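You operate a simulated robot arm through the tools that you are given. There is no shell and no other tool. Be economical: measure what you need, move in short steps, check, and stop when the job is done.

The job below is to be done with a simulated two-armed robot. You get a single attempt, and the scene is never put back.

TASK
Pick up the plant in a white pot with one hand, pass it to the other hand and put it on the trestle end of the work shelf. Put the packet marked "carrot" from the folding table in the white bowl there and the packet marked "beet" on the bottom shelf. Take the bilberry paste tray and leave it on the shelf of the wash stand. Fetch the plum paste tray and set it on the old catalogue. Take the black pot and put it on the trestle end of the work shelf. Pull the bench drawer open. Do these in any order. Set down upright: plant in a white pot, bilberry paste tray, plum paste tray.
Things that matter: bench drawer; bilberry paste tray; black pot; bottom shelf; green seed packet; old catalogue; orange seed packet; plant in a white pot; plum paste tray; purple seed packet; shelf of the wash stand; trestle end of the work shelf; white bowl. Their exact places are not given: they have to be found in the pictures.

The check looks at the end state, three seconds after you hand in, the way a careful person would. Anything else that was tipped, shoved, dropped, spilled or broken makes it a failure.

THE ROBOT
Two 7-joint arms with fingered hands on one trunk, on a base that drives. Base frame: it is fixed to the floor where the robot stands at the start and does not move with it; the origin is under the middle of the robot, x ahead of it, y to its left, z up. Readings come in m, degrees, newtons and seconds.
The left shoulder is at the start at [0.07, 0.142, 1.289], the right one opposite. Each reaches about 0.788 m from its shoulder. Places, roughly: bench drawer [-0.1, -6.1, 0.6]; bilberry paste tray [-4, -0.25, 0.75]; black pot (8x8x8 cm) [-2.4, -4, 0.9]; bottom shelf [2, -3.2, 0.4]; green seed packet, orange seed packet, purple seed [-2.5, -2.25, 0.75]; old catalogue (21x15x3 cm) [-2.4, -4, 0.1]; plant in a white pot [0.75, -0.25, 1]; plum paste tray [-4, -0.25, 0.75]; shelf of the wash stand [-1.6, -2.6, 0.3]; trestle end of the work shelf [1.7, -2.4, 0.8]; white bowl (13x13x6 cm) [-2.7, -2.2, 0.7]. Payload 3.6 kg a hand.
The TCP of each hand is the grasp point between the finger pads, 0.025 m short of the fingertips. In the tool frame z runs along the fingers and y along their closing line. Largest opening 0.088 m; the body of the gripper starts 0.029 m behind the TCP. The gripper is a hand of 5 fingers: y runs from the thumb to the fingers, the wrist lies at [-0.013, -0.097, -0.162] in the tool frame.
Orientation is that of the tool frame in the base frame, as a unit quaternion [w, x, y, z]. With the fingers straight down and the wrist toward the robot, the tool's x, y and z point along [0, 1, 0], [1, 0, 0] and [0, 0, -1] of the base frame.

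THE INTERFACE
- The arms move only by the tool play_rows. It takes "left_moves", "right_moves" or both (then of equal length, played together; a hand with none holds still); each is a list of rows, each an object of numbers (a shift or turn left out is 0): "tx", "ty", "tz": the shift along the tool's x, y, z in m; "wx", "wy", "wz": the turn, a rotation vector about the tool's x, y, z in degrees. In form: [{"tx": .., "ty": .., "tz": .., "wx": .., "wy": .., "wz": ..}, ...]. A call has 1 to 20 rows; each row shifts and turns the commanded pose from where the row before left it, along the tool's axes as they then stand. A row lasts 0.2 s, in which the tool goes at most 0.05 m and 8.6 degrees; a call with a longer step from one row to the next is refused whole. Where a pose cannot be reached the arm comes as near as it can. A force on the tool above 40 N (or 10 N above the force at the start of the call, whichever is more), or a blocked arm, ends the call early, and 0.2 s more pass. In this call time passes only in rows, and 0.2 s behind the last. It gives the time, the measured TCP pose, the force on the tool (base axes), the opening and the grip force at its end, in the units of the frame above (readings bear some noise), with the torque about the TCP (base axes, N m) and any sound that the robot's microphone picked up, and new pictures: "views" is both (left out), scene, wrist or none (wrist: the cameras of the hands that moved).
- Cameras (640 x 400 px; columns grow to the right, rows downward): "scene" is now at [0.1351, -0.015, 1.5171]; the picture's right is [-0.20, -0.98, 0.00], its down [-0.57, 0.12, -0.81] and it looks along [0.80, -0.16, -0.58] (base axes); focal length 248 px, centre (320, 200). "left" rides on the left gripper at [-0.059, -0.079, -0.105] in its tool frame; the picture's right is [-0.73, -0.32, 0.61], its down [0.62, -0.68, 0.38] and it looks along [0.29, 0.66, 0.70] (tool axes); focal length 234 px, centre (320, 200). "right" rides on the right gripper at [0.059, -0.079, -0.105] in its tool frame; the picture's right is [-0.73, 0.32, -0.61], its down [-0.62, -0.68, 0.38] and it looks along [-0.29, 0.66, 0.70] (tool axes); focal length 234 px, centre (320, 200).
- lift_body(by): slides the trunk up (or, below 0, down) by that many m; the arms and the scene camera ride with it, the base frame stays. It gives what a move gives, with no picture.
- steer(legs): drives the robot by 1 to 6 legs, each [ahead, left, turn to the left] in m, m and degrees, along the robot's own axes; the way and the turn of a leg run together, so that a leg with both is an arc; at most 1.5 m and 180 degrees a leg. The arms and the cameras ride along, it lands a little off, and it stops where it bumps. It gives what a move gives, and a new picture of the scene camera.
- move_fingers(index, middle, ring, little, thumb_bend, thumb_turn, hand): sets how far each is bent, from 0 (flat) to 1 (curled in); at 0.3 the hand is open as for a grip, at 0.7 the pads meet at the TCP. One left out holds its place. A second passes; each finger stops where it meets its share of the squeeze, and holds until it gets a number again. It is the only way to open and close the hand. It gives what a move gives, with no picture; readings hold the bend of each and the force on index, middle, ring, little, thumb and palm. thumb_turn goes from beside the hand (0) to across from the fingers (1), as for a grip.
- turn_head(pan, tilt): turns the head with the scene camera to pan (to the left, within 86 degrees either way) and tilt (down, from -29 to 69), counted from straight ahead of the robot. It gives what a move gives, and a new picture of the scene camera.
- locate(camera, pixels): for up to 12 pixels [column, row] of the newest picture of that camera ("zoom" is the newest enlarged one), the place [x, y, z] in the base frame of the surface seen there, good to about 0.002 m. It takes no simulated time.
- close_up(camera, box): a new picture of the part [left, top, right, bottom] of that camera's present view, enlarged. It takes no simulated time.
- sign_off(): hands the job in; it is judged then, once.

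Keep the steps short. Do not move on a guess: measure, check each grasp and each placing, and mend mistakes. In all there are 138 turns and 260 pictures (those below and enlarged ones count). Leave the grippers open and the arms clear of the work at the hand-in unless told otherwise, and finish with a single line.

The tools are called after "Request:" as a command line: name --argument value ..., lists and objects as JSON in quotes. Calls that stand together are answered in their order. play_rows: Moves the arms, as the interface text tells. Its arguments: {"type":"object","properties":{"left_moves":{"type":"array","items":{"type":"object","properties":{"tx":{"type":"number"},"ty":{"type":"number"},"tz":{"type":"number"},"wx":{"type":"number"},"wy":{"type":"number"},"wz":{"type":"number"}}}},"right_moves":{"type":"array","items":{"type":"object","properties":{"tx":{"type":"number"},"ty":{"type":"number"},"tz":{"type":"number"},"wx":{"type":"number"},"wy":{"type":"number"},"wz":{"type":"number"}}}},"views":{"type":"string","enum":["both","scene","wrist","none"]}},"required":[]} The other tools are called the same way: lift_body (by) slides the trunk up or down; move_fingers (index, middle, ring, little, thumb_bend, thumb_turn, hand) moves the fingers one by one; steer (legs) drives the base; turn_head (pan, tilt) turns the head that bears the scene camera; locate (camera, pixels) gives the place of the surface under pixels of a picture; close_up (camera, box) takes an enlarged picture of a part of a camera's view; sign_off () hands the job in.

At the start:

```text
time_s: 0.0
left_tool_pos: [0.4843, 0.089, 1.24]
left_orientation: [0.0, 0.707, 0.707, 0.0]
left_wrist_force: [0.1, -1.0, -0.9]
left_torque: [0.04, 0.02, 0.0]
left_grip_width: 0.0876
left_gripper_force: 0.2
left_shape: jaw
left_bend: [0.3, 0.3, 0.3, 0.3, 0.3, 0.98]
left_finger forces: [0.0, 0.0, 0.0, 0.0, 0.0, 0.0]
right_tool_pos: [0.3631, -0.3298, 1.2808]
right_orientation: [-0.001, 0.707, 0.707, 0.0]
right_wrist_force: [0.4, 0.7, 0.0]
right_torque: [-0.01, 0.0, -0.02]
right_grip_width: 0.0876
right_gripper_force: 0.0
right_shape: jaw
right_bend: [0.3, 0.3, 0.3, 0.3, 0.3, 0.98]
right_finger forces: [0.0, 0.0, 0.1, 0.0, 0.0, 0.0]
trunk travel left (down, up): [-0.825, 0.115]
robot x, y, heading: [-0.0018, 0.0016, -0.1]
head pan, tilt: [-11.5, 35.7]
```

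scene: 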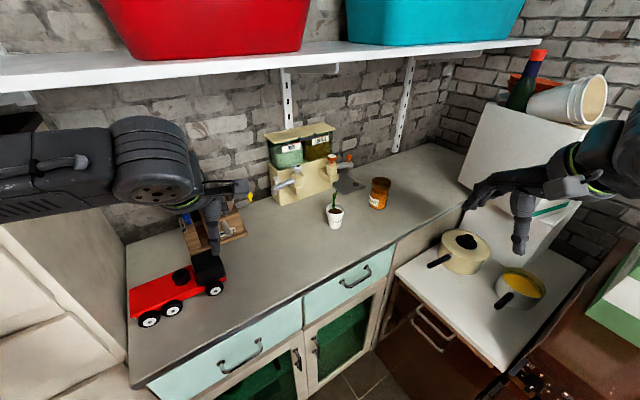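
right: 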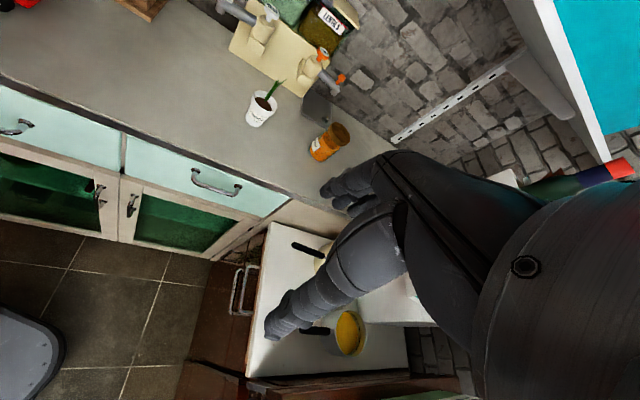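
left: 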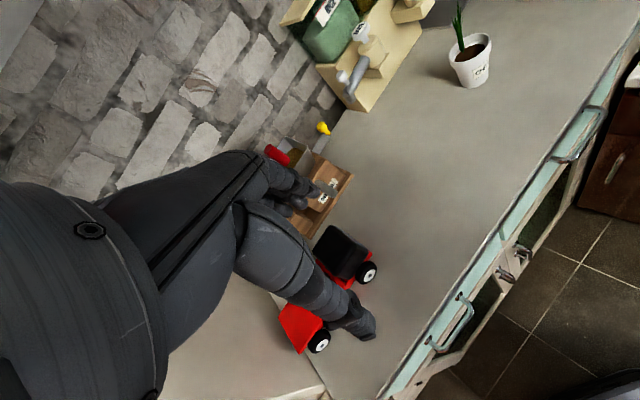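

The plant in the white pot is at about (335,215) in the scene picture. I'll measure it and enlarge it.

Request:
locate --camera "scene" --pixels '[[335, 207], [335, 213], [335, 221], [335, 228], [328, 211], [343, 211], [335, 195], [350, 235], [300, 200], [380, 193], [345, 270], [270, 320]]'

Request:
close_up --camera "scene" --box '[260, 120, 420, 250]'

```text
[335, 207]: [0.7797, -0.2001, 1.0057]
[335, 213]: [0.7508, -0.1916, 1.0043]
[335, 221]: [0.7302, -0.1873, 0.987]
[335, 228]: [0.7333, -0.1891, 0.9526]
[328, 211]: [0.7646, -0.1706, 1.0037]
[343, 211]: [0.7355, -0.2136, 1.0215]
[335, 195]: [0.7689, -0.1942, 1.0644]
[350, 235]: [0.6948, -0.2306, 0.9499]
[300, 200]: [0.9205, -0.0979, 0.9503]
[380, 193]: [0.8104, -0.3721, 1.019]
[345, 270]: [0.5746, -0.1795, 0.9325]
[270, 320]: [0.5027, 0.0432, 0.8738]
```

```text
3.08 times, centred on (340, 185) of scene
```

zoom: 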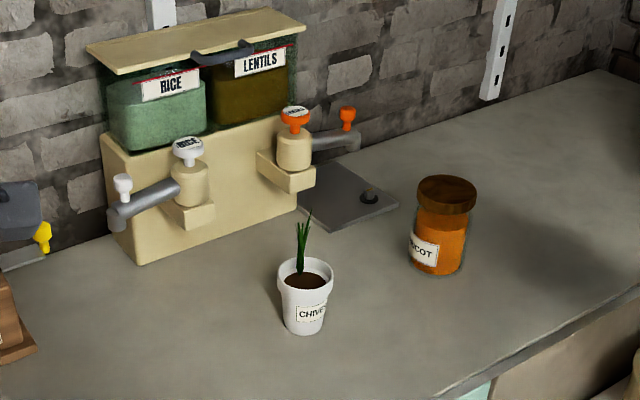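

The pot is about 6 cm wide and 7 cm tall, at (0.76,-0.19) on a counter at z 0.95. I need to know the hand's shape to plan the pass, so I'll enlarge both hands.

Request:
close_up --camera "scene" --box '[440, 100, 640, 280]'

Request:
close_up --camera "scene" --box '[120, 120, 300, 280]'

```text
2.22 times, centred on (540, 190) of scene
```

zoom: 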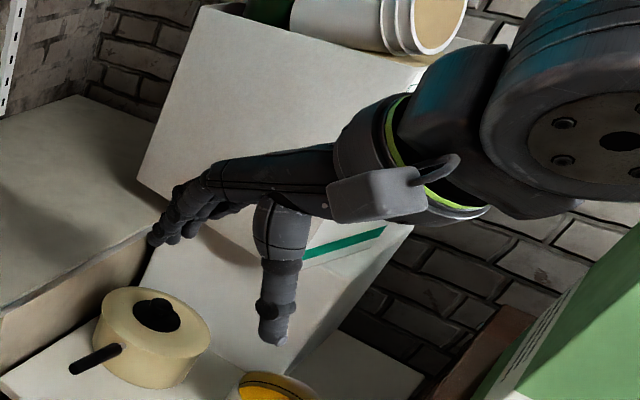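

```text
2.50 times, centred on (210, 200) of scene
```

zoom: 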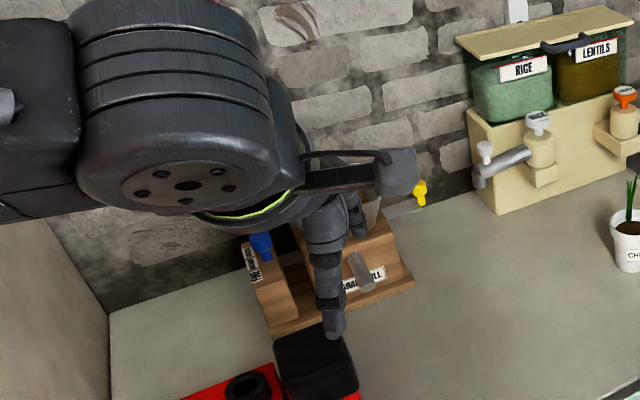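

I'll measure points on both hands to get the finger geometry.

Request:
locate --camera "scene" --pixels '[[519, 249], [466, 207], [521, 200], [492, 180], [506, 174], [476, 204], [484, 196], [213, 251], [216, 215], [530, 180], [470, 200], [553, 190]]'

Request:
close_up --camera "right" --box '[240, 120, 480, 360]'

```text
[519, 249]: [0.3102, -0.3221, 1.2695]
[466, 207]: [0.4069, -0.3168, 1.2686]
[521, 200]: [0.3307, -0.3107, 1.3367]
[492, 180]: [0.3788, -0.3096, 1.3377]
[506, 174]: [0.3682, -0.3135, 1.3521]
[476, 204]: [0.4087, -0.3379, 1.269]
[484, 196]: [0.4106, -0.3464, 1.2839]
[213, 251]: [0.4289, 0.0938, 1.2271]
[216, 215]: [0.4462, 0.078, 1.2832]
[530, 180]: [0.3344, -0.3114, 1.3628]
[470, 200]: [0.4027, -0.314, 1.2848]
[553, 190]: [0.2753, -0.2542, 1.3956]
```

```text
1.67 times, centred on (360, 240) of right
```

zoom: 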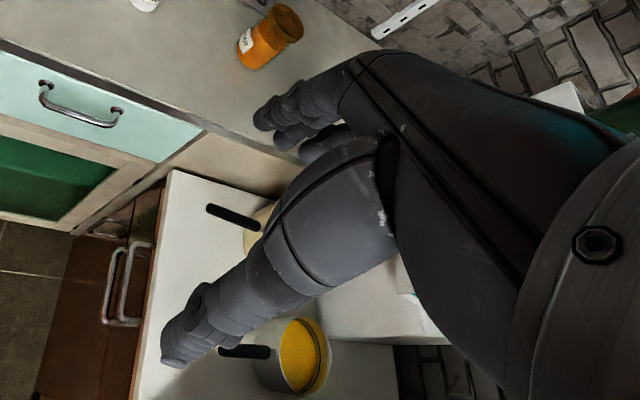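

Thumb and index oppose at tool x≈0. The other fingers sit 2 cm apart beyond them. Before driving closer, I'll measure the base's front edge, seen at bottom left of the right picture, and the cabinet front.

Request:
locate --camera "right" --pixels '[[30, 320], [58, 345], [20, 370], [218, 195], [225, 180], [150, 280], [265, 220], [335, 140]]'

Request:
locate --camera "zoom" --pixels '[[100, 115], [170, 350], [140, 250], [90, 290]]'

```text
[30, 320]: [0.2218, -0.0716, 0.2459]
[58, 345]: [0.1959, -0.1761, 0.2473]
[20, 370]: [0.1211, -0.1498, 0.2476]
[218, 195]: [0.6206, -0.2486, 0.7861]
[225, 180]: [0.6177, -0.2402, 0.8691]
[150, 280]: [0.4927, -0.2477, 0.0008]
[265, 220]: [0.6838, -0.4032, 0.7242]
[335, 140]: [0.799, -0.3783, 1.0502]
```

```text
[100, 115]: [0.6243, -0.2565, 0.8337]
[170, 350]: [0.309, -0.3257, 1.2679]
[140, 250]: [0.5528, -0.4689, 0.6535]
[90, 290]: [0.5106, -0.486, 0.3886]
```

The base front is at x≈0.25 and the cabinet handles are at 0.62, so 0.2 m ahead is safe. I'll drive that and straighten the right ring and little fingers, so that only thumb and index pinch.

Request:
steer --legs '[[0.2, 0, 0]]'

Request:
move_fingers --hand "right" --middle 0.0 --ring 0.0 --little 0.0

```text
time_s: 1.7
left_tool_pos: [0.6366, 0.0887, 1.2536]
left_orientation: [0.004, 0.7, 0.714, 0.017]
left_wrist_force: [0.5, 0.0, -0.2]
left_torque: [-0.02, 0.0, 0.05]
left_grip_width: 0.0876
left_gripper_force: 0.1
left_shape: jaw
left_bend: [0.3, 0.3, 0.3, 0.3, 0.3, 0.98]
left_finger forces: [0.0, 0.0, 0.0, 0.0, 0.0, 0.1]
right_tool_pos: [0.5277, -0.332, 1.284]
right_orientation: [0.003, 0.697, 0.717, 0.015]
right_wrist_force: [-0.2, -1.4, -0.6]
right_torque: [0.01, 0.02, -0.01]
right_grip_width: 0.0878
right_gripper_force: 0.0
right_shape: jaw
right_bend: [0.3, 0.3, 0.3, 0.3, 0.3, 0.98]
right_finger forces: [0.0, 0.1, 0.0, 0.1, 0.0, 0.0]
trunk travel left (down, up): [-0.825, 0.115]
robot x, y, heading: [0.1834, 0.0041, 1.9]
head pan, tilt: [-11.5, 35.7]
stopped in leg 1: the robot was blocked; the commanded pose is now the measured one
```

scene: 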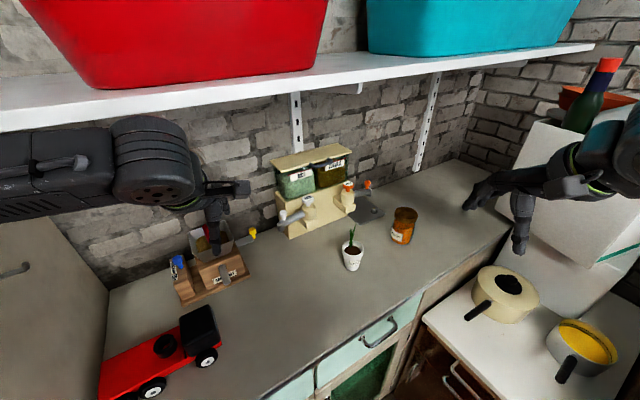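

```text
time_s: 2.9
left_tool_pos: [0.637, 0.0879, 1.2532]
left_orientation: [0.003, 0.7, 0.714, 0.015]
left_wrist_force: [-0.3, -0.5, 0.9]
left_torque: [0.03, 0.01, 0.01]
left_grip_width: 0.0876
left_gripper_force: 0.2
left_shape: jaw
left_bend: [0.3, 0.3, 0.3, 0.3, 0.3, 0.98]
left_finger forces: [0.0, 0.0, 0.0, 0.1, 0.0, 0.0]
right_tool_pos: [0.5301, -0.3308, 1.2827]
right_orientation: [0.004, 0.696, 0.718, 0.014]
right_wrist_force: [0.4, -0.2, 0.4]
right_torque: [0.0, 0.01, -0.04]
right_grip_width: 0.0844
right_gripper_force: 0.0
right_shape: fingers
right_bend: [0.3, 0.0, 0.0, 0.0, 0.3, 0.98]
right_finger forces: [0.0, 0.0, 0.0, 0.1, 0.0, 0.1]
trunk travel left (down, up): [-0.825, 0.115]
robot x, y, heading: [0.1819, 0.0039, 1.9]
head pan, tilt: [-11.5, 35.7]
stopped (right hand): the arm was blocked; the commanded pose is now the measured one
```

The drive stopped early at 0.18 m, blocked. I'll find out what it touched by measuring the shelf and the left side, then looking down.

Request:
locate --camera "scene" --pixels '[[200, 95], [450, 65], [60, 115], [30, 270], [100, 300], [150, 160], [180, 200], [170, 60], [352, 258], [352, 243], [345, 252], [361, 252]]'

Request:
turn_head --pan 0 --tilt 69

```text
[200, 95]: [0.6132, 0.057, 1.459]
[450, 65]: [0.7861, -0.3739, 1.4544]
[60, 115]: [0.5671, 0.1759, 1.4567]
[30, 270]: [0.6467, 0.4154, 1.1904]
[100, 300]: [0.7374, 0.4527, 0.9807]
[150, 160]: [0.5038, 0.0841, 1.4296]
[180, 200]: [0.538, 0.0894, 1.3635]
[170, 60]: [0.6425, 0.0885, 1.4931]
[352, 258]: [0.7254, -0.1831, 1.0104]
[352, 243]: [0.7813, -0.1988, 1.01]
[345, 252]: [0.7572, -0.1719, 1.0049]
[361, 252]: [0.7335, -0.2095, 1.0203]
```

```text
time_s: 3.9
left_tool_pos: [0.6372, 0.0877, 1.2535]
left_orientation: [0.003, 0.7, 0.714, 0.016]
left_wrist_force: [-0.6, 0.3, -0.2]
left_torque: [-0.01, 0.02, 0.04]
left_grip_width: 0.0876
left_gripper_force: 0.0
left_shape: jaw
left_bend: [0.3, 0.3, 0.3, 0.3, 0.3, 0.98]
left_finger forces: [0.0, 0.1, 0.1, 0.1, 0.0, 0.0]
right_tool_pos: [0.5278, -0.3326, 1.2847]
right_orientation: [0.003, 0.697, 0.717, 0.014]
right_wrist_force: [0.2, -0.3, 0.3]
right_torque: [-0.01, 0.04, 0.0]
right_grip_width: 0.0846
right_gripper_force: 0.2
right_shape: fingers
right_bend: [0.3, 0.0, 0.0, 0.0, 0.3, 0.98]
right_finger forces: [0.1, 0.0, 0.0, 0.0, 0.0, 0.1]
trunk travel left (down, up): [-0.825, 0.115]
robot x, y, heading: [0.1828, 0.0048, 1.5]
head pan, tilt: [0.0, 68.8]
```

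scene: 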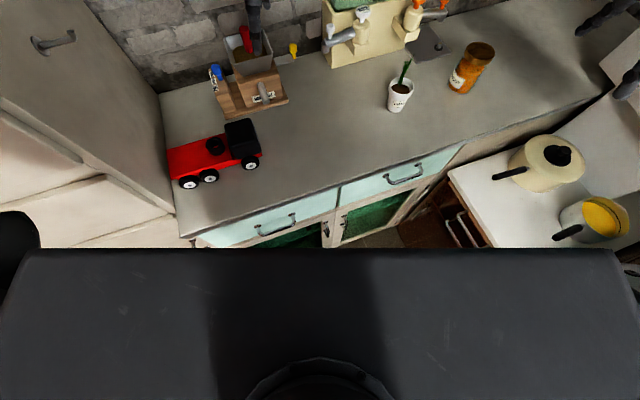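

The left forearm (x≈0.5–0.54, z≈1.43) touched the fixed overhead shelf edge (x≈0.59, z 1.459). I'll back off 6 cm and lower the trunk so the arms work below the shelf.

Request:
steer --legs '[[-0.06, 0, -1.5]]'

Request:
lift_body --by -0.12

Request:
turn_head --pan -10 --tilt 38

```text
time_s: 4.8
left_tool_pos: [0.6032, 0.0818, 1.2416]
left_orientation: [-0.002, 0.709, 0.705, 0.006]
left_wrist_force: [0.9, -0.6, 1.5]
left_torque: [0.13, -0.01, 0.02]
left_grip_width: 0.0875
left_gripper_force: 0.0
left_shape: jaw
left_bend: [0.3, 0.3, 0.3, 0.3, 0.3, 0.98]
left_finger forces: [0.0, 0.0, 0.0, 0.1, 0.0, 0.0]
right_tool_pos: [0.4809, -0.3372, 1.2792]
right_orientation: [-0.001, 0.707, 0.707, 0.004]
right_wrist_force: [-0.1, -0.9, 0.0]
right_torque: [0.02, -0.03, -0.03]
right_grip_width: 0.0847
right_gripper_force: 0.1
right_shape: fingers
right_bend: [0.3, 0.0, 0.0, 0.0, 0.3, 0.98]
right_finger forces: [0.0, 0.1, 0.1, 0.0, 0.0, 0.1]
trunk travel left (down, up): [-0.825, 0.115]
robot x, y, heading: [0.1286, 0.0037, -0.1]
head pan, tilt: [0.0, 68.8]
```

scene: 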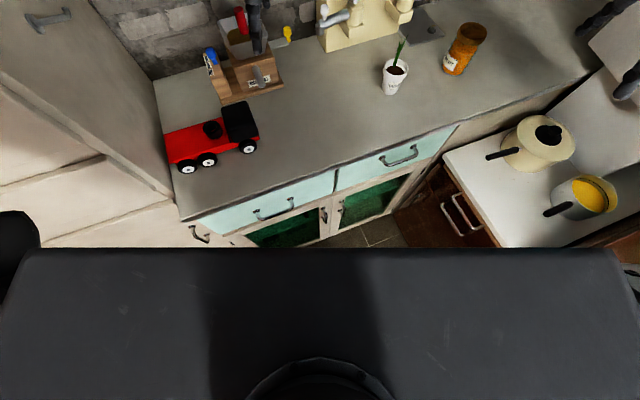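

```text
time_s: 5.9
left_tool_pos: [0.5847, 0.1178, 1.1547]
left_orientation: [0.016, 0.703, 0.711, 0.01]
left_wrist_force: [-1.2, 2.1, -1.6]
left_torque: [-0.13, -0.19, -0.04]
left_grip_width: 0.088
left_gripper_force: 0.1
left_shape: jaw
left_bend: [0.3, 0.3, 0.3, 0.3, 0.3, 0.98]
left_finger forces: [0.0, 0.1, 0.0, 0.0, 0.1, 0.0]
right_tool_pos: [0.4671, -0.3226, 1.1497]
right_orientation: [-0.039, 0.707, 0.706, -0.022]
right_wrist_force: [2.8, 5.5, -1.1]
right_torque: [-0.43, 0.24, -0.03]
right_grip_width: 0.0847
right_gripper_force: 0.1
right_shape: fingers
right_bend: [0.3, 0.0, 0.0, 0.0, 0.3, 0.98]
right_finger forces: [0.1, 0.0, 0.1, 0.0, 0.0, 0.0]
trunk travel left (down, up): [-0.735, 0.205]
robot x, y, heading: [0.1138, 0.0011, 2.3]
head pan, tilt: [0.0, 68.8]
stopped: the arm was blocked; the commanded pose is now the measured one
```

```text
time_s: 6.8
left_tool_pos: [0.5595, 0.149, 1.1693]
left_orientation: [0.027, 0.69, 0.723, 0.013]
left_wrist_force: [0.2, 0.6, 0.6]
left_torque: [-0.04, -0.02, 0.0]
left_grip_width: 0.088
left_gripper_force: 0.1
left_shape: jaw
left_bend: [0.3, 0.3, 0.3, 0.3, 0.3, 0.98]
left_finger forces: [0.0, 0.0, 0.0, 0.0, 0.0, 0.0]
right_tool_pos: [0.4573, -0.282, 1.1817]
right_orientation: [-0.006, 0.691, 0.723, -0.008]
right_wrist_force: [0.3, 0.6, -0.1]
right_torque: [0.03, 0.0, -0.01]
right_grip_width: 0.0846
right_gripper_force: 0.0
right_shape: fingers
right_bend: [0.3, 0.0, 0.0, 0.0, 0.3, 0.98]
right_finger forces: [0.0, 0.0, 0.1, 0.0, 0.0, 0.1]
trunk travel left (down, up): [-0.735, 0.205]
robot x, y, heading: [0.114, 0.0131, 3.5]
head pan, tilt: [-10.0, 38.0]
```

scene: 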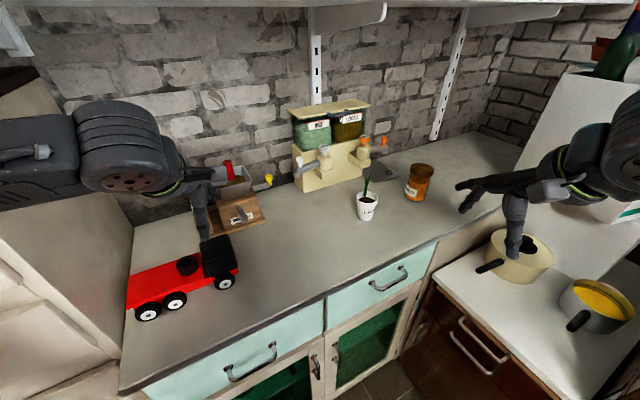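

Something blocked the trunk's descent, and the body yawed a little. I'll look to the left and then the right for the contact.

Request:
turn_head --pan 70 --tilt 40

Request:
turn_head --pan -75 --tilt 40

```text
time_s: 8.4
left_tool_pos: [0.5608, 0.1487, 1.171]
left_orientation: [0.028, 0.69, 0.723, 0.015]
left_wrist_force: [-0.2, 0.4, 0.6]
left_torque: [0.02, -0.01, -0.02]
left_grip_width: 0.0878
left_gripper_force: 0.1
left_shape: jaw
left_bend: [0.3, 0.3, 0.3, 0.3, 0.3, 0.98]
left_finger forces: [0.0, 0.0, 0.0, 0.0, 0.0, 0.1]
right_tool_pos: [0.4597, -0.2808, 1.1823]
right_orientation: [-0.007, 0.689, 0.725, -0.009]
right_wrist_force: [0.0, -0.4, -0.4]
right_torque: [0.04, -0.02, 0.02]
right_grip_width: 0.0848
right_gripper_force: 0.0
right_shape: fingers
right_bend: [0.3, 0.0, 0.0, 0.0, 0.3, 0.98]
right_finger forces: [0.0, 0.0, 0.1, 0.0, 0.0, 0.1]
trunk travel left (down, up): [-0.735, 0.205]
robot x, y, heading: [0.1164, 0.0158, 3.9]
head pan, tilt: [70.0, 40.0]
```

scene: 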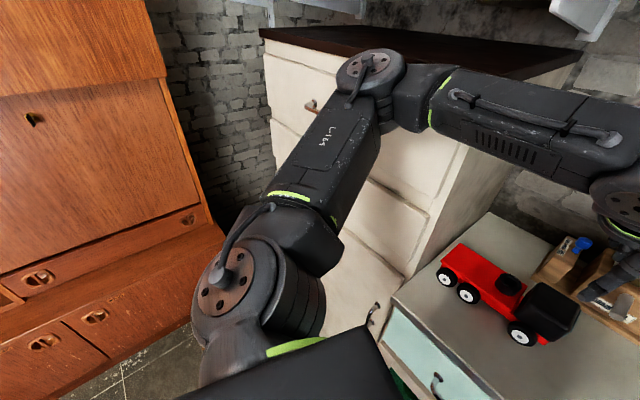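

```text
time_s: 10.7
left_tool_pos: [0.5611, 0.1503, 1.1695]
left_orientation: [0.027, 0.689, 0.724, 0.014]
left_wrist_force: [0.7, 0.6, -0.2]
left_torque: [0.0, 0.06, -0.01]
left_grip_width: 0.0879
left_gripper_force: 0.0
left_shape: jaw
left_bend: [0.3, 0.3, 0.3, 0.3, 0.3, 0.98]
left_finger forces: [0.1, 0.0, 0.0, 0.1, 0.1, 0.0]
right_tool_pos: [0.4603, -0.2794, 1.1814]
right_orientation: [-0.008, 0.688, 0.726, -0.008]
right_wrist_force: [-0.7, -0.4, 0.0]
right_torque: [0.04, 0.0, 0.01]
right_grip_width: 0.0847
right_gripper_force: 0.2
right_shape: fingers
right_bend: [0.3, 0.0, 0.0, 0.0, 0.3, 0.98]
right_finger forces: [0.0, 0.1, 0.1, 0.1, 0.0, 0.1]
trunk travel left (down, up): [-0.735, 0.205]
robot x, y, heading: [0.1149, 0.0166, 3.9]
head pan, tilt: [-75.0, 40.0]
```

scene: 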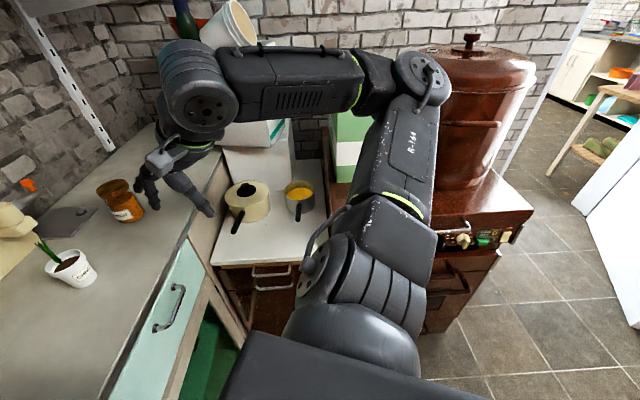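

The left elbow rests against the tall drawer unit, and the right elbow is near the brown urn. I'll back off 0.2 m first, straighten the heading, then lower the trunk in free space.

Request:
steer --legs '[[-0.24, 0, 0], [0, 0, -3.9]]'

Request:
lift_body --by -0.1

```text
time_s: 12.9
left_tool_pos: [0.3664, 0.1016, 1.1543]
left_orientation: [0.02, 0.724, 0.69, -0.003]
left_wrist_force: [0.3, -0.5, 0.2]
left_torque: [-0.02, 0.02, 0.0]
left_grip_width: 0.0878
left_gripper_force: 0.0
left_shape: jaw
left_bend: [0.3, 0.3, 0.3, 0.3, 0.3, 0.98]
left_finger forces: [0.1, 0.0, 0.0, 0.0, 0.1, 0.0]
right_tool_pos: [0.2242, -0.3171, 1.1748]
right_orientation: [-0.015, 0.723, 0.69, -0.024]
right_wrist_force: [0.9, 0.3, 0.3]
right_torque: [0.01, 0.04, -0.05]
right_grip_width: 0.0847
right_gripper_force: 0.0
right_shape: fingers
right_bend: [0.3, 0.0, 0.0, 0.0, 0.3, 0.98]
right_finger forces: [0.0, 0.1, 0.0, 0.1, 0.1, 0.0]
trunk travel left (down, up): [-0.735, 0.205]
robot x, y, heading: [-0.1229, 0.0011, -1.6]
head pan, tilt: [-75.0, 40.0]
```

scene: 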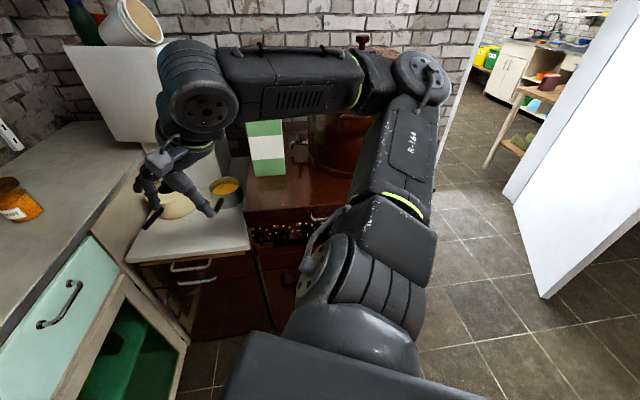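

```text
time_s: 14.2
left_tool_pos: [0.3643, 0.1012, 1.0554]
left_orientation: [0.02, 0.724, 0.689, -0.001]
left_wrist_force: [0.2, 0.6, 0.4]
left_torque: [0.02, 0.0, 0.01]
left_grip_width: 0.088
left_gripper_force: 0.0
left_shape: jaw
left_bend: [0.3, 0.3, 0.3, 0.3, 0.3, 0.98]
left_finger forces: [0.0, 0.0, 0.0, 0.0, 0.0, 0.1]
right_tool_pos: [0.2225, -0.3173, 1.0754]
right_orientation: [-0.015, 0.723, 0.69, -0.022]
right_wrist_force: [-0.6, -0.6, 0.2]
right_torque: [0.03, 0.01, 0.0]
right_grip_width: 0.0847
right_gripper_force: 0.0
right_shape: fingers
right_bend: [0.3, 0.0, 0.0, 0.0, 0.3, 0.98]
right_finger forces: [0.0, 0.0, 0.0, 0.0, 0.0, 0.0]
trunk travel left (down, up): [-0.635, 0.305]
robot x, y, heading: [-0.1243, 0.0002, -1.8]
head pan, tilt: [-75.0, 40.0]
```

Lowered freely. Next the right hand reaches ahead while tilting 45° (fingers pointing left and down), and the left hand pulls back and up a little to keep its elbow away from the drawer unit.

Request:
play_rows --right_moves '[{"ty": 0.045, "wy": 5.6}, {"ty": 0.045, "wy": 5.6}, {"ty": 0.045, "wy": 5.6}, {"ty": 0.045, "wy": 5.6}, {"ty": 0.045, "wy": 5.6}, {"ty": 0.045, "wy": 5.6}, {"ty": 0.045, "wy": 5.6}, {"ty": 0.045, "wy": 5.6}]' --left_moves '[{"ty": -0.02, "tz": -0.01}, {"ty": -0.02, "tz": -0.01}, {"ty": -0.02, "tz": -0.01}, {"ty": -0.02, "tz": -0.01}, {"ty": -0.02, "tz": -0.01}, {"tz": -0.01}, {"tz": -0.01}, {"tz": -0.01}]' --views "none"

Request:
turn_head --pan -12 --tilt 35

```text
time_s: 16.0
left_tool_pos: [0.2615, 0.1083, 1.1319]
left_orientation: [0.021, 0.724, 0.69, -0.001]
left_wrist_force: [-0.1, 0.8, 0.2]
left_torque: [0.0, -0.03, 0.01]
left_grip_width: 0.088
left_gripper_force: 0.1
left_shape: jaw
left_bend: [0.3, 0.3, 0.3, 0.3, 0.3, 0.98]
left_finger forces: [0.0, 0.1, 0.1, 0.0, 0.0, 0.0]
right_tool_pos: [0.5568, -0.3226, 1.0641]
right_orientation: [-0.276, 0.677, 0.633, 0.254]
right_wrist_force: [-0.1, 0.6, 0.3]
right_torque: [0.01, -0.02, -0.04]
right_grip_width: 0.0848
right_gripper_force: 0.0
right_shape: fingers
right_bend: [0.3, 0.0, 0.0, 0.0, 0.3, 0.98]
right_finger forces: [0.0, 0.0, 0.0, 0.1, 0.0, 0.0]
right hand out of reach, approached as far as the arm can: row 8
trunk travel left (down, up): [-0.635, 0.305]
robot x, y, heading: [-0.1226, -0.0023, -1.8]
head pan, tilt: [-75.0, 40.0]
```

```text
time_s: 17.4
left_tool_pos: [0.2619, 0.1081, 1.1317]
left_orientation: [0.02, 0.724, 0.69, -0.001]
left_wrist_force: [-0.1, -0.3, -0.3]
left_torque: [0.02, 0.02, -0.03]
left_grip_width: 0.0878
left_gripper_force: 0.2
left_shape: jaw
left_bend: [0.3, 0.3, 0.3, 0.3, 0.3, 0.98]
left_finger forces: [0.0, 0.1, 0.1, 0.0, 0.1, 0.1]
right_tool_pos: [0.5567, -0.3241, 1.0638]
right_orientation: [-0.276, 0.677, 0.633, 0.254]
right_wrist_force: [0.4, 0.2, 0.4]
right_torque: [-0.03, 0.0, 0.0]
right_grip_width: 0.0848
right_gripper_force: 0.0
right_shape: fingers
right_bend: [0.3, 0.0, 0.0, 0.0, 0.3, 0.98]
right_finger forces: [0.0, 0.1, 0.0, 0.0, 0.1, 0.1]
trunk travel left (down, up): [-0.635, 0.305]
robot x, y, heading: [-0.1236, -0.001, -1.7]
head pan, tilt: [-12.0, 35.0]
```

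scene: 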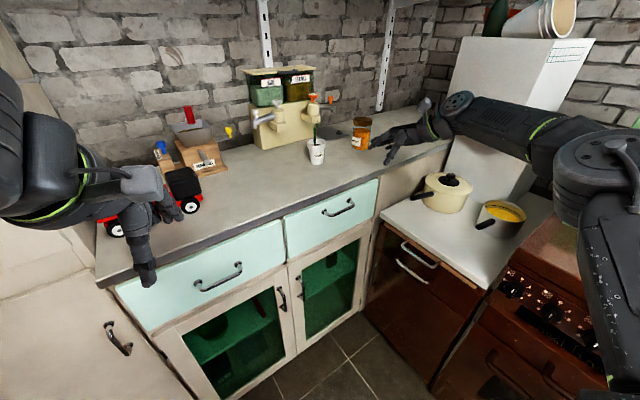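

The arm reaches its limit about 0.68 m ahead of the base. Before driving I'll measure the jar beside the pot, the pot again, and the cabinet.

Request:
locate --camera "scene" --pixels '[[361, 121], [355, 134], [370, 134], [361, 147], [317, 144], [317, 140], [317, 155], [309, 146], [325, 146], [317, 124], [100, 285], [15, 60]]'

Request:
close_up --camera "scene" --box '[270, 90, 430, 190]'

```text
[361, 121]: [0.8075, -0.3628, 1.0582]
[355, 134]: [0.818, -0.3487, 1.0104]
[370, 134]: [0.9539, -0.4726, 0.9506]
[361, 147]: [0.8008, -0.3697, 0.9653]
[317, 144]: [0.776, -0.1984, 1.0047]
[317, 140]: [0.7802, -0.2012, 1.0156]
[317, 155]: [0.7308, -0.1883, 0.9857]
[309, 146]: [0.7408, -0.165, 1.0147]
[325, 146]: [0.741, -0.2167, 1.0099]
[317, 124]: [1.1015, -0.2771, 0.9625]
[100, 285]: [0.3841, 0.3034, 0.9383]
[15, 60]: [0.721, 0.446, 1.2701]
```

```text
4.00 times, centred on (350, 140) of scene
```

zoom: 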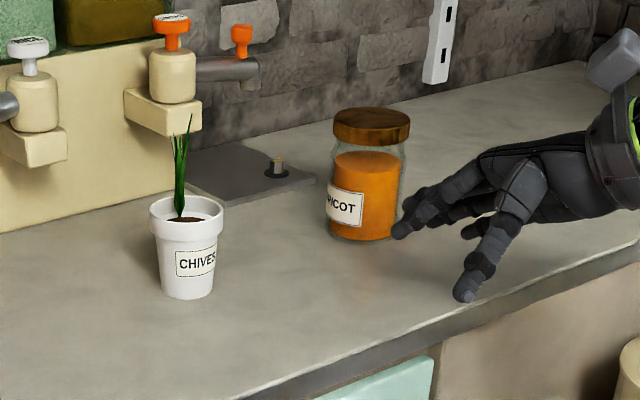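

The jar top is at z 1.06. I'll raise the right hand 7 cm so its fingers clear the jar, then drive 0.22 m ahead and straighten the heading.

Request:
play_rows --right_moves '[{"ty": -0.02, "tx": 0.025, "tz": -0.025}, {"ty": -0.015, "tx": 0.025, "tz": -0.025}]' --views "none"

Request:
steer --legs '[[0.22, 0, 1.7]]'

```text
time_s: 17.9
left_tool_pos: [0.2613, 0.1091, 1.1319]
left_orientation: [0.021, 0.724, 0.69, -0.001]
left_wrist_force: [0.7, -0.4, -0.1]
left_torque: [0.0, 0.01, -0.04]
left_grip_width: 0.0879
left_gripper_force: 0.0
left_shape: jaw
left_bend: [0.3, 0.3, 0.3, 0.3, 0.3, 0.98]
left_finger forces: [0.0, 0.0, 0.0, 0.1, 0.0, 0.1]
right_tool_pos: [0.5234, -0.3198, 1.1375]
right_orientation: [-0.277, 0.677, 0.632, 0.256]
right_wrist_force: [0.7, 0.3, -0.7]
right_torque: [0.0, -0.01, -0.01]
right_grip_width: 0.0847
right_gripper_force: 0.1
right_shape: fingers
right_bend: [0.3, 0.0, 0.0, 0.0, 0.3, 0.98]
right_finger forces: [0.0, 0.0, 0.1, 0.0, 0.0, 0.0]
trunk travel left (down, up): [-0.635, 0.305]
robot x, y, heading: [-0.1254, -0.0005, -1.5]
head pan, tilt: [-12.0, 35.0]
```

```text
time_s: 19.6
left_tool_pos: [0.4781, 0.1157, 1.1323]
left_orientation: [0.021, 0.713, 0.701, 0.0]
left_wrist_force: [0.6, -1.1, -0.1]
left_torque: [0.04, 0.0, -0.01]
left_grip_width: 0.0879
left_gripper_force: 0.1
left_shape: jaw
left_bend: [0.3, 0.3, 0.3, 0.3, 0.3, 0.98]
left_finger forces: [0.1, 0.0, 0.1, 0.0, 0.1, 0.1]
right_tool_pos: [0.7513, -0.3054, 1.1364]
right_orientation: [-0.281, 0.668, 0.642, 0.251]
right_wrist_force: [-0.2, 0.0, 0.1]
right_torque: [-0.02, -0.01, 0.0]
right_grip_width: 0.0848
right_gripper_force: 0.0
right_shape: fingers
right_bend: [0.3, 0.0, 0.0, 0.0, 0.3, 0.98]
right_finger forces: [0.0, 0.1, 0.0, 0.0, 0.1, 0.0]
trunk travel left (down, up): [-0.635, 0.305]
robot x, y, heading: [0.0944, -0.0048, -0.2]
head pan, tilt: [-12.0, 35.0]
```

scene: 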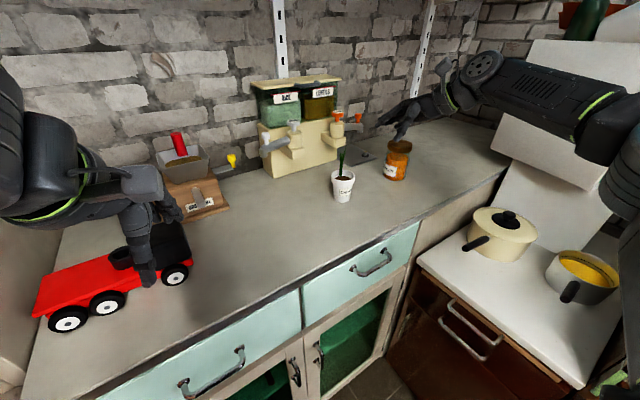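

I'm at robot x 0.094 with no bump. The right TCP needs about 0.16 m along its fingers to reach the pot's lip. I'll go 0.11 m and check.

Request:
play_rows --right_moves '[{"tx": -0.007, "ty": 0.011, "tz": 0.03}, {"tz": 0.04}, {"tz": 0.04}]' --views "both"

Request:
close_up --camera "scene" --box '[290, 120, 410, 210]'

```text
time_s: 20.4
left_tool_pos: [0.4789, 0.1171, 1.1311]
left_orientation: [0.021, 0.713, 0.701, -0.001]
left_wrist_force: [0.4, -0.4, -0.5]
left_torque: [0.01, 0.02, -0.04]
left_grip_width: 0.0878
left_gripper_force: 0.2
left_shape: jaw
left_bend: [0.3, 0.3, 0.3, 0.3, 0.3, 0.98]
left_finger forces: [0.0, 0.0, 0.0, 0.0, 0.0, 0.1]
right_tool_pos: [0.7624, -0.2332, 1.0531]
right_orientation: [-0.28, 0.668, 0.642, 0.251]
right_wrist_force: [-0.6, 0.3, 0.3]
right_torque: [-0.01, 0.0, 0.02]
right_grip_width: 0.0846
right_gripper_force: 0.1
right_shape: fingers
right_bend: [0.3, 0.0, 0.0, 0.0, 0.3, 0.98]
right_finger forces: [0.1, 0.0, 0.0, 0.0, 0.1, 0.1]
trunk travel left (down, up): [-0.635, 0.305]
robot x, y, heading: [0.0973, -0.0038, -0.2]
head pan, tilt: [-12.0, 35.0]
```

scene: 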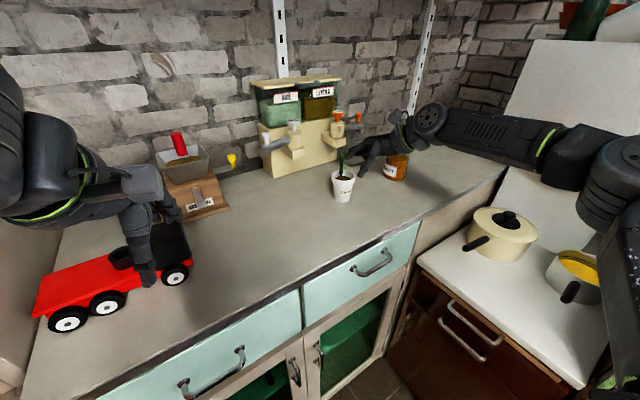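
right: 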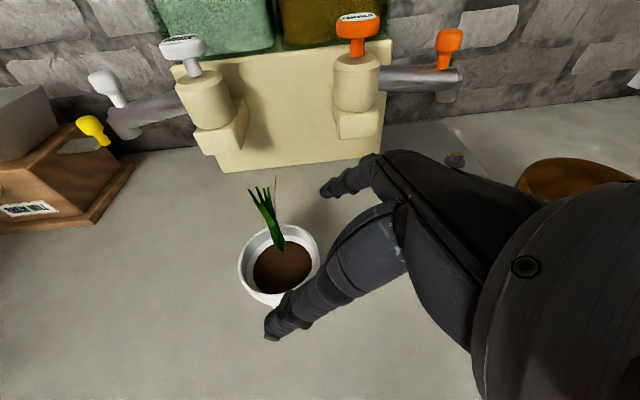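

```text
4.44 times, centred on (350, 165) of scene
```

zoom: 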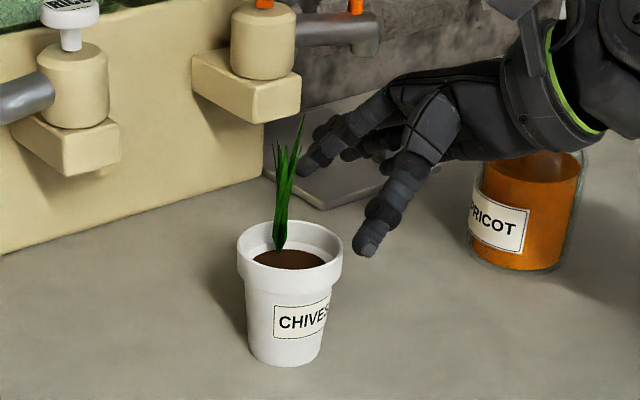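

The thumb is on the near side and the index on the far side, both still clear of the rim. I'll measure the rim from the hand camera.

Request:
locate --camera "right" --pixels '[[242, 268], [317, 262], [274, 232], [262, 298], [268, 330], [330, 190]]'

```text
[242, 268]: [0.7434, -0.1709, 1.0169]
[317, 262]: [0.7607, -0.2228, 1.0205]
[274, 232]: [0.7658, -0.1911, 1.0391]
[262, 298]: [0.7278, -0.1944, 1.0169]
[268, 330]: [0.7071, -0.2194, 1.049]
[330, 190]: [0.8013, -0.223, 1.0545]
```

The rim centre is about (0.757,-0.194). I'll advance the last 5 cm and pinch with thumb and index.

Request:
play_rows --right_moves '[{"tx": -0.001, "ty": -0.003, "tz": 0.025}, {"tz": 0.025}]' --views "none"

Request:
move_fingers --hand "right" --index 0.6 --thumb_bend 0.6

Request:
close_up --camera "scene" --box '[290, 120, 410, 210]'

```text
time_s: 21.0
left_tool_pos: [0.4781, 0.116, 1.1317]
left_orientation: [0.02, 0.713, 0.701, -0.001]
left_wrist_force: [0.0, 0.7, 0.0]
left_torque: [-0.01, -0.01, -0.02]
left_grip_width: 0.0879
left_gripper_force: 0.0
left_shape: jaw
left_bend: [0.3, 0.3, 0.3, 0.3, 0.3, 0.98]
left_finger forces: [0.0, 0.0, 0.0, 0.0, 0.0, 0.0]
right_tool_pos: [0.7575, -0.1996, 1.0177]
right_orientation: [-0.281, 0.668, 0.642, 0.251]
right_wrist_force: [-0.7, 0.0, 0.9]
right_torque: [0.0, -0.04, 0.0]
right_grip_width: 0.0849
right_gripper_force: 0.1
right_shape: fingers
right_bend: [0.3, 0.0, 0.0, 0.0, 0.3, 0.98]
right_finger forces: [0.0, 0.0, 0.1, 0.0, 0.0, 0.1]
trunk travel left (down, up): [-0.635, 0.305]
robot x, y, heading: [0.0954, -0.003, -0.2]
head pan, tilt: [-12.0, 35.0]
```

```text
time_s: 22.0
left_tool_pos: [0.478, 0.1162, 1.1315]
left_orientation: [0.02, 0.713, 0.701, -0.001]
left_wrist_force: [0.8, 0.6, 0.2]
left_torque: [-0.05, 0.01, -0.01]
left_grip_width: 0.0876
left_gripper_force: 0.0
left_shape: jaw
left_bend: [0.3, 0.3, 0.3, 0.3, 0.3, 0.98]
left_finger forces: [0.0, 0.1, 0.0, 0.1, 0.1, 0.0]
right_tool_pos: [0.7561, -0.2, 1.0195]
right_orientation: [-0.28, 0.668, 0.642, 0.25]
right_wrist_force: [1.0, -0.2, 0.3]
right_torque: [-0.03, -0.01, 0.0]
right_grip_width: 0.0489
right_gripper_force: 8.9
right_shape: fingers
right_bend: [0.47, 0.0, 0.0, 0.0, 0.49, 0.97]
right_finger forces: [8.4, 0.0, 0.0, 0.1, 8.4, 0.1]
trunk travel left (down, up): [-0.635, 0.305]
robot x, y, heading: [0.094, -0.0007, -0.0]
head pan, tilt: [-12.0, 35.0]
```

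```text
4.44 times, centred on (350, 165) of scene
```

zoom: 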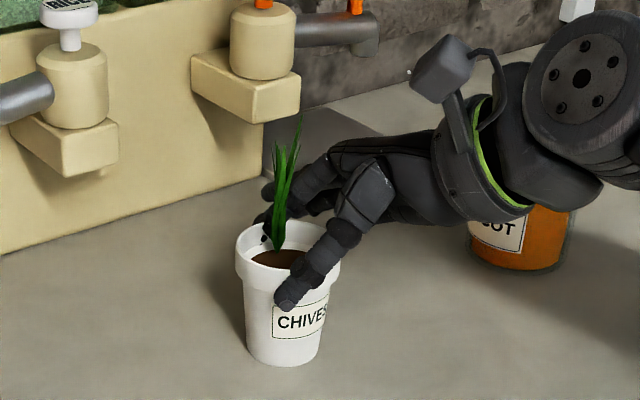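

Thumb and index hold the pot at 8.4 N each. I'll lift 7 cm and check.

Request:
play_rows --right_moves '[{"tx": 0.012, "tz": -0.012}, {"tx": 0.018, "tz": -0.018}, {"tx": 0.02, "tz": -0.02}]' --views "none"

Request:
close_up --camera "scene" --box '[270, 80, 430, 200]'

```text
time_s: 22.8
left_tool_pos: [0.4782, 0.1162, 1.1322]
left_orientation: [0.021, 0.713, 0.701, -0.001]
left_wrist_force: [-0.5, -0.1, -0.3]
left_torque: [-0.05, 0.02, 0.01]
left_grip_width: 0.0882
left_gripper_force: 0.1
left_shape: jaw
left_bend: [0.3, 0.3, 0.3, 0.3, 0.3, 0.98]
left_finger forces: [0.0, 0.1, 0.0, 0.0, 0.0, 0.0]
right_tool_pos: [0.7604, -0.1992, 1.0882]
right_orientation: [-0.281, 0.668, 0.642, 0.251]
right_wrist_force: [0.1, 0.5, -0.7]
right_torque: [-0.01, 0.0, 0.01]
right_grip_width: 0.0485
right_gripper_force: 8.2
right_shape: fingers
right_bend: [0.47, 0.0, 0.0, 0.0, 0.49, 0.97]
right_finger forces: [8.3, 0.0, 0.0, 0.1, 8.4, 0.1]
trunk travel left (down, up): [-0.635, 0.305]
robot x, y, heading: [0.0974, -0.0035, -0.4]
head pan, tilt: [-12.0, 35.0]
```

```text
3.33 times, centred on (350, 140) of scene
```

zoom: 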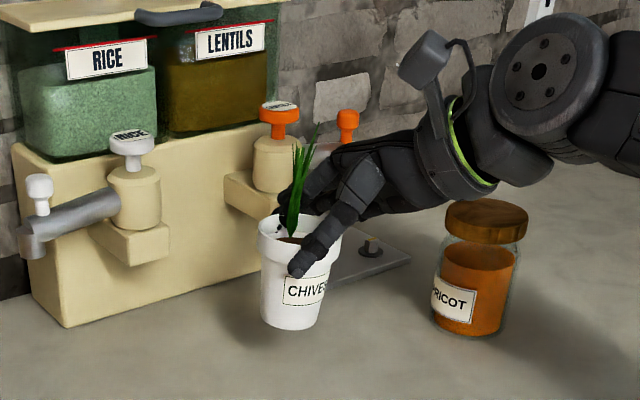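

Lifted, upright and clear. I'll back the robot 0.3 m away from the counter for the pass.

Request:
steer --legs '[[-0.32, 0, 0]]'

```text
time_s: 24.9
left_tool_pos: [0.1641, 0.1165, 1.1298]
left_orientation: [0.02, 0.713, 0.701, -0.001]
left_wrist_force: [-0.8, -0.5, -0.2]
left_torque: [0.0, -0.01, -0.02]
left_grip_width: 0.0878
left_gripper_force: 0.1
left_shape: jaw
left_bend: [0.3, 0.3, 0.3, 0.3, 0.3, 0.98]
left_finger forces: [0.0, 0.1, 0.1, 0.1, 0.0, 0.0]
right_tool_pos: [0.4449, -0.1985, 1.0873]
right_orientation: [-0.28, 0.667, 0.643, 0.251]
right_wrist_force: [-0.2, 0.2, -1.9]
right_torque: [0.0, -0.01, -0.03]
right_grip_width: 0.0489
right_gripper_force: 8.2
right_shape: fingers
right_bend: [0.47, 0.0, 0.0, 0.0, 0.49, 0.97]
right_finger forces: [8.3, 0.0, 0.0, 0.0, 8.2, 0.0]
trunk travel left (down, up): [-0.635, 0.305]
robot x, y, heading: [-0.2174, -0.0048, 0.3]
head pan, tilt: [-12.0, 35.0]
```

scene: 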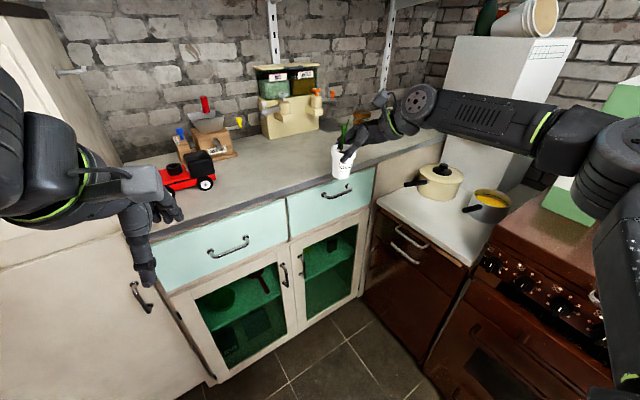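

I'll bring the right hand back toward the middle and roll it 24° about its closing line, to see whether the pinched pot turns with the hand or swings.

Request:
play_rows --right_moves '[{"ty": -0.035, "tx": 0.015, "tz": 0.015}, {"ty": -0.035, "tx": 0.015, "tz": 0.015}, {"ty": -0.035, "tx": 0.015, "tz": 0.015}, {"ty": -0.035, "tx": 0.015, "tz": 0.015}, {"wy": 6}, {"wy": 6}, {"wy": 6}, {"wy": 6}]' --left_moves '[{"wy": -8}, {"wy": -8}, {"wy": -8}, {"wy": -8}, {"wy": -8}, {"wy": -8}, {"wy": -8}, {"wy": -8}]' --views "none"

Request:
turn_head --pan 0 --tilt 35

```text
time_s: 26.7
left_tool_pos: [0.1634, 0.117, 1.1316]
left_orientation: [0.389, 0.604, 0.584, -0.379]
left_wrist_force: [0.3, 0.5, -0.1]
left_torque: [-0.02, 0.01, 0.03]
left_grip_width: 0.0876
left_gripper_force: 0.1
left_shape: jaw
left_bend: [0.3, 0.3, 0.3, 0.3, 0.3, 0.98]
left_finger forces: [0.0, 0.0, 0.0, 0.0, 0.1, 0.0]
right_tool_pos: [0.3066, -0.111, 1.0936]
right_orientation: [-0.409, 0.6, 0.57, 0.384]
right_wrist_force: [-1.3, -0.7, -2.1]
right_torque: [0.01, 0.01, -0.03]
right_grip_width: 0.0429
right_gripper_force: 5.5
right_shape: fingers
right_bend: [0.5, 0.0, 0.0, 0.0, 0.51, 0.98]
right_finger forces: [5.9, 0.0, 0.0, 0.0, 6.1, 0.1]
trunk travel left (down, up): [-0.635, 0.305]
robot x, y, heading: [-0.2226, -0.0058, 0.2]
head pan, tilt: [-12.0, 35.0]
```

```text
time_s: 27.5
left_tool_pos: [0.164, 0.1162, 1.1312]
left_orientation: [0.389, 0.603, 0.584, -0.378]
left_wrist_force: [-0.3, -0.1, -0.8]
left_torque: [0.0, -0.02, 0.0]
left_grip_width: 0.0879
left_gripper_force: 0.1
left_shape: jaw
left_bend: [0.3, 0.3, 0.3, 0.3, 0.3, 0.98]
left_finger forces: [0.1, 0.0, 0.1, 0.0, 0.0, 0.1]
right_tool_pos: [0.3059, -0.1096, 1.0939]
right_orientation: [-0.408, 0.601, 0.57, 0.384]
right_wrist_force: [0.3, -0.1, -1.4]
right_torque: [-0.03, 0.01, 0.0]
right_grip_width: 0.0429
right_gripper_force: 6.1
right_shape: fingers
right_bend: [0.5, 0.0, 0.0, 0.0, 0.51, 0.98]
right_finger forces: [6.0, 0.1, 0.0, 0.1, 6.1, 0.0]
trunk travel left (down, up): [-0.635, 0.305]
robot x, y, heading: [-0.2196, -0.0041, -0.0]
head pan, tilt: [0.0, 35.0]
```

scene: 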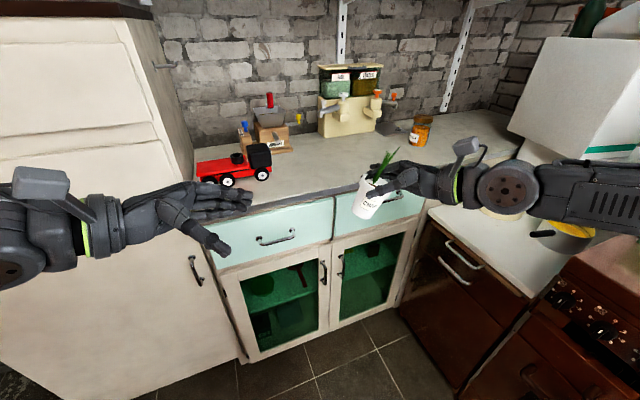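

The pot turns rigidly with the hand, but the grip width shrank slightly. I'll re-squeeze a bit more and look closely.

Request:
move_fingers --hand "right" --index 0.75 --thumb_bend 0.75

Request:
close_up --camera "scene" --box '[330, 130, 450, 230]'

```text
time_s: 28.5
left_tool_pos: [0.1636, 0.116, 1.1312]
left_orientation: [0.389, 0.603, 0.585, -0.379]
left_wrist_force: [0.1, 0.4, 0.1]
left_torque: [0.02, 0.02, -0.02]
left_grip_width: 0.0879
left_gripper_force: 0.1
left_shape: jaw
left_bend: [0.3, 0.3, 0.3, 0.3, 0.3, 0.98]
left_finger forces: [0.0, 0.0, 0.0, 0.0, 0.0, 0.0]
right_tool_pos: [0.3075, -0.1108, 1.0938]
right_orientation: [-0.407, 0.6, 0.571, 0.385]
right_wrist_force: [0.2, 0.7, -1.8]
right_torque: [0.01, -0.05, 0.02]
right_grip_width: 0.0
right_gripper_force: 4.6
right_shape: fingers
right_bend: [0.74, 0.0, 0.0, 0.0, 0.68, 0.98]
right_finger forces: [5.0, 0.0, 0.0, 0.0, 4.3, 0.0]
trunk travel left (down, up): [-0.635, 0.305]
robot x, y, heading: [-0.2202, -0.0034, 0.2]
head pan, tilt: [0.0, 35.0]
```

```text
4.00 times, centred on (390, 180) of scene
```

zoom: 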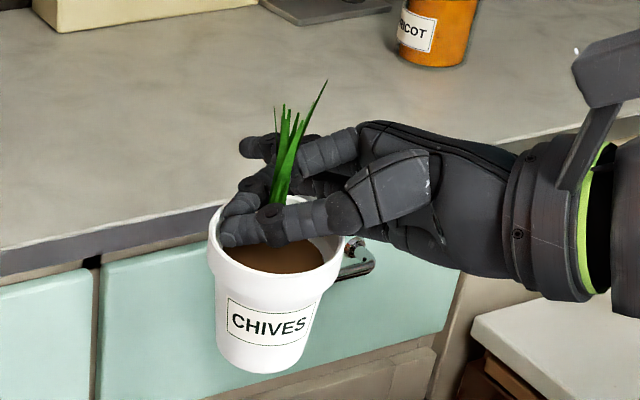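

The fingers slipped up over the rim and closed, and the pot still hangs from them. The whole pot body is now exposed, so the left hand can take it. First a look from the right hand camera.

Request:
close_up --camera "right" --box '[120, 130, 440, 400]'

Request:
close_up --camera "scene" --box '[350, 145, 410, 195]'

Request:
locate --camera "scene" --pixels '[[350, 201], [359, 203], [367, 210], [378, 212], [353, 183], [372, 205], [388, 188], [366, 192], [360, 220], [380, 160], [350, 186], [384, 197]]'

```text
1.48 times, centred on (280, 265) of right
```

zoom: 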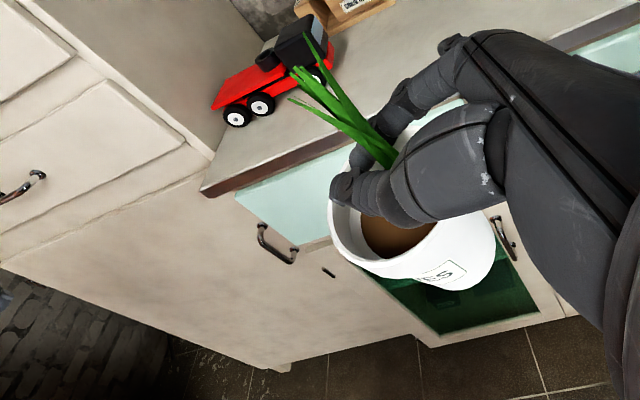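

```text
8.00 times, centred on (380, 170) of scene
```

zoom: 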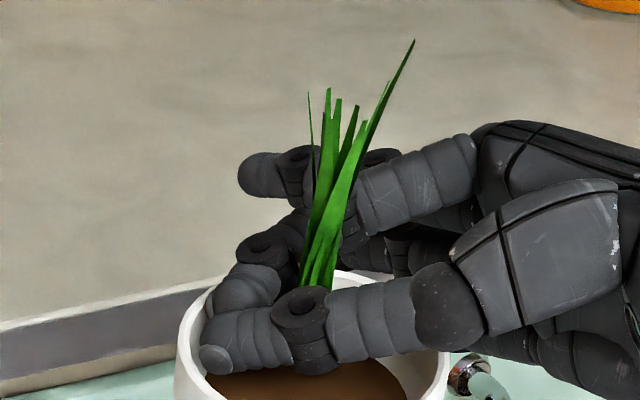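

```text
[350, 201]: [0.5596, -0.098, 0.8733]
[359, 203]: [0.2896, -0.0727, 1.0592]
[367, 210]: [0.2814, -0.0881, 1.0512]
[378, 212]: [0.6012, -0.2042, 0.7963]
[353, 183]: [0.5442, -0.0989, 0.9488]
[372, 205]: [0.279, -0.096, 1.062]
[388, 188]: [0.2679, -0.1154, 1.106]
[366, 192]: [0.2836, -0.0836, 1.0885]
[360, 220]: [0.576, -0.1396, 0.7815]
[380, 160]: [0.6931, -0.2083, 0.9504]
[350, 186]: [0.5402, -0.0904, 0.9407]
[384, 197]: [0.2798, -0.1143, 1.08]
```

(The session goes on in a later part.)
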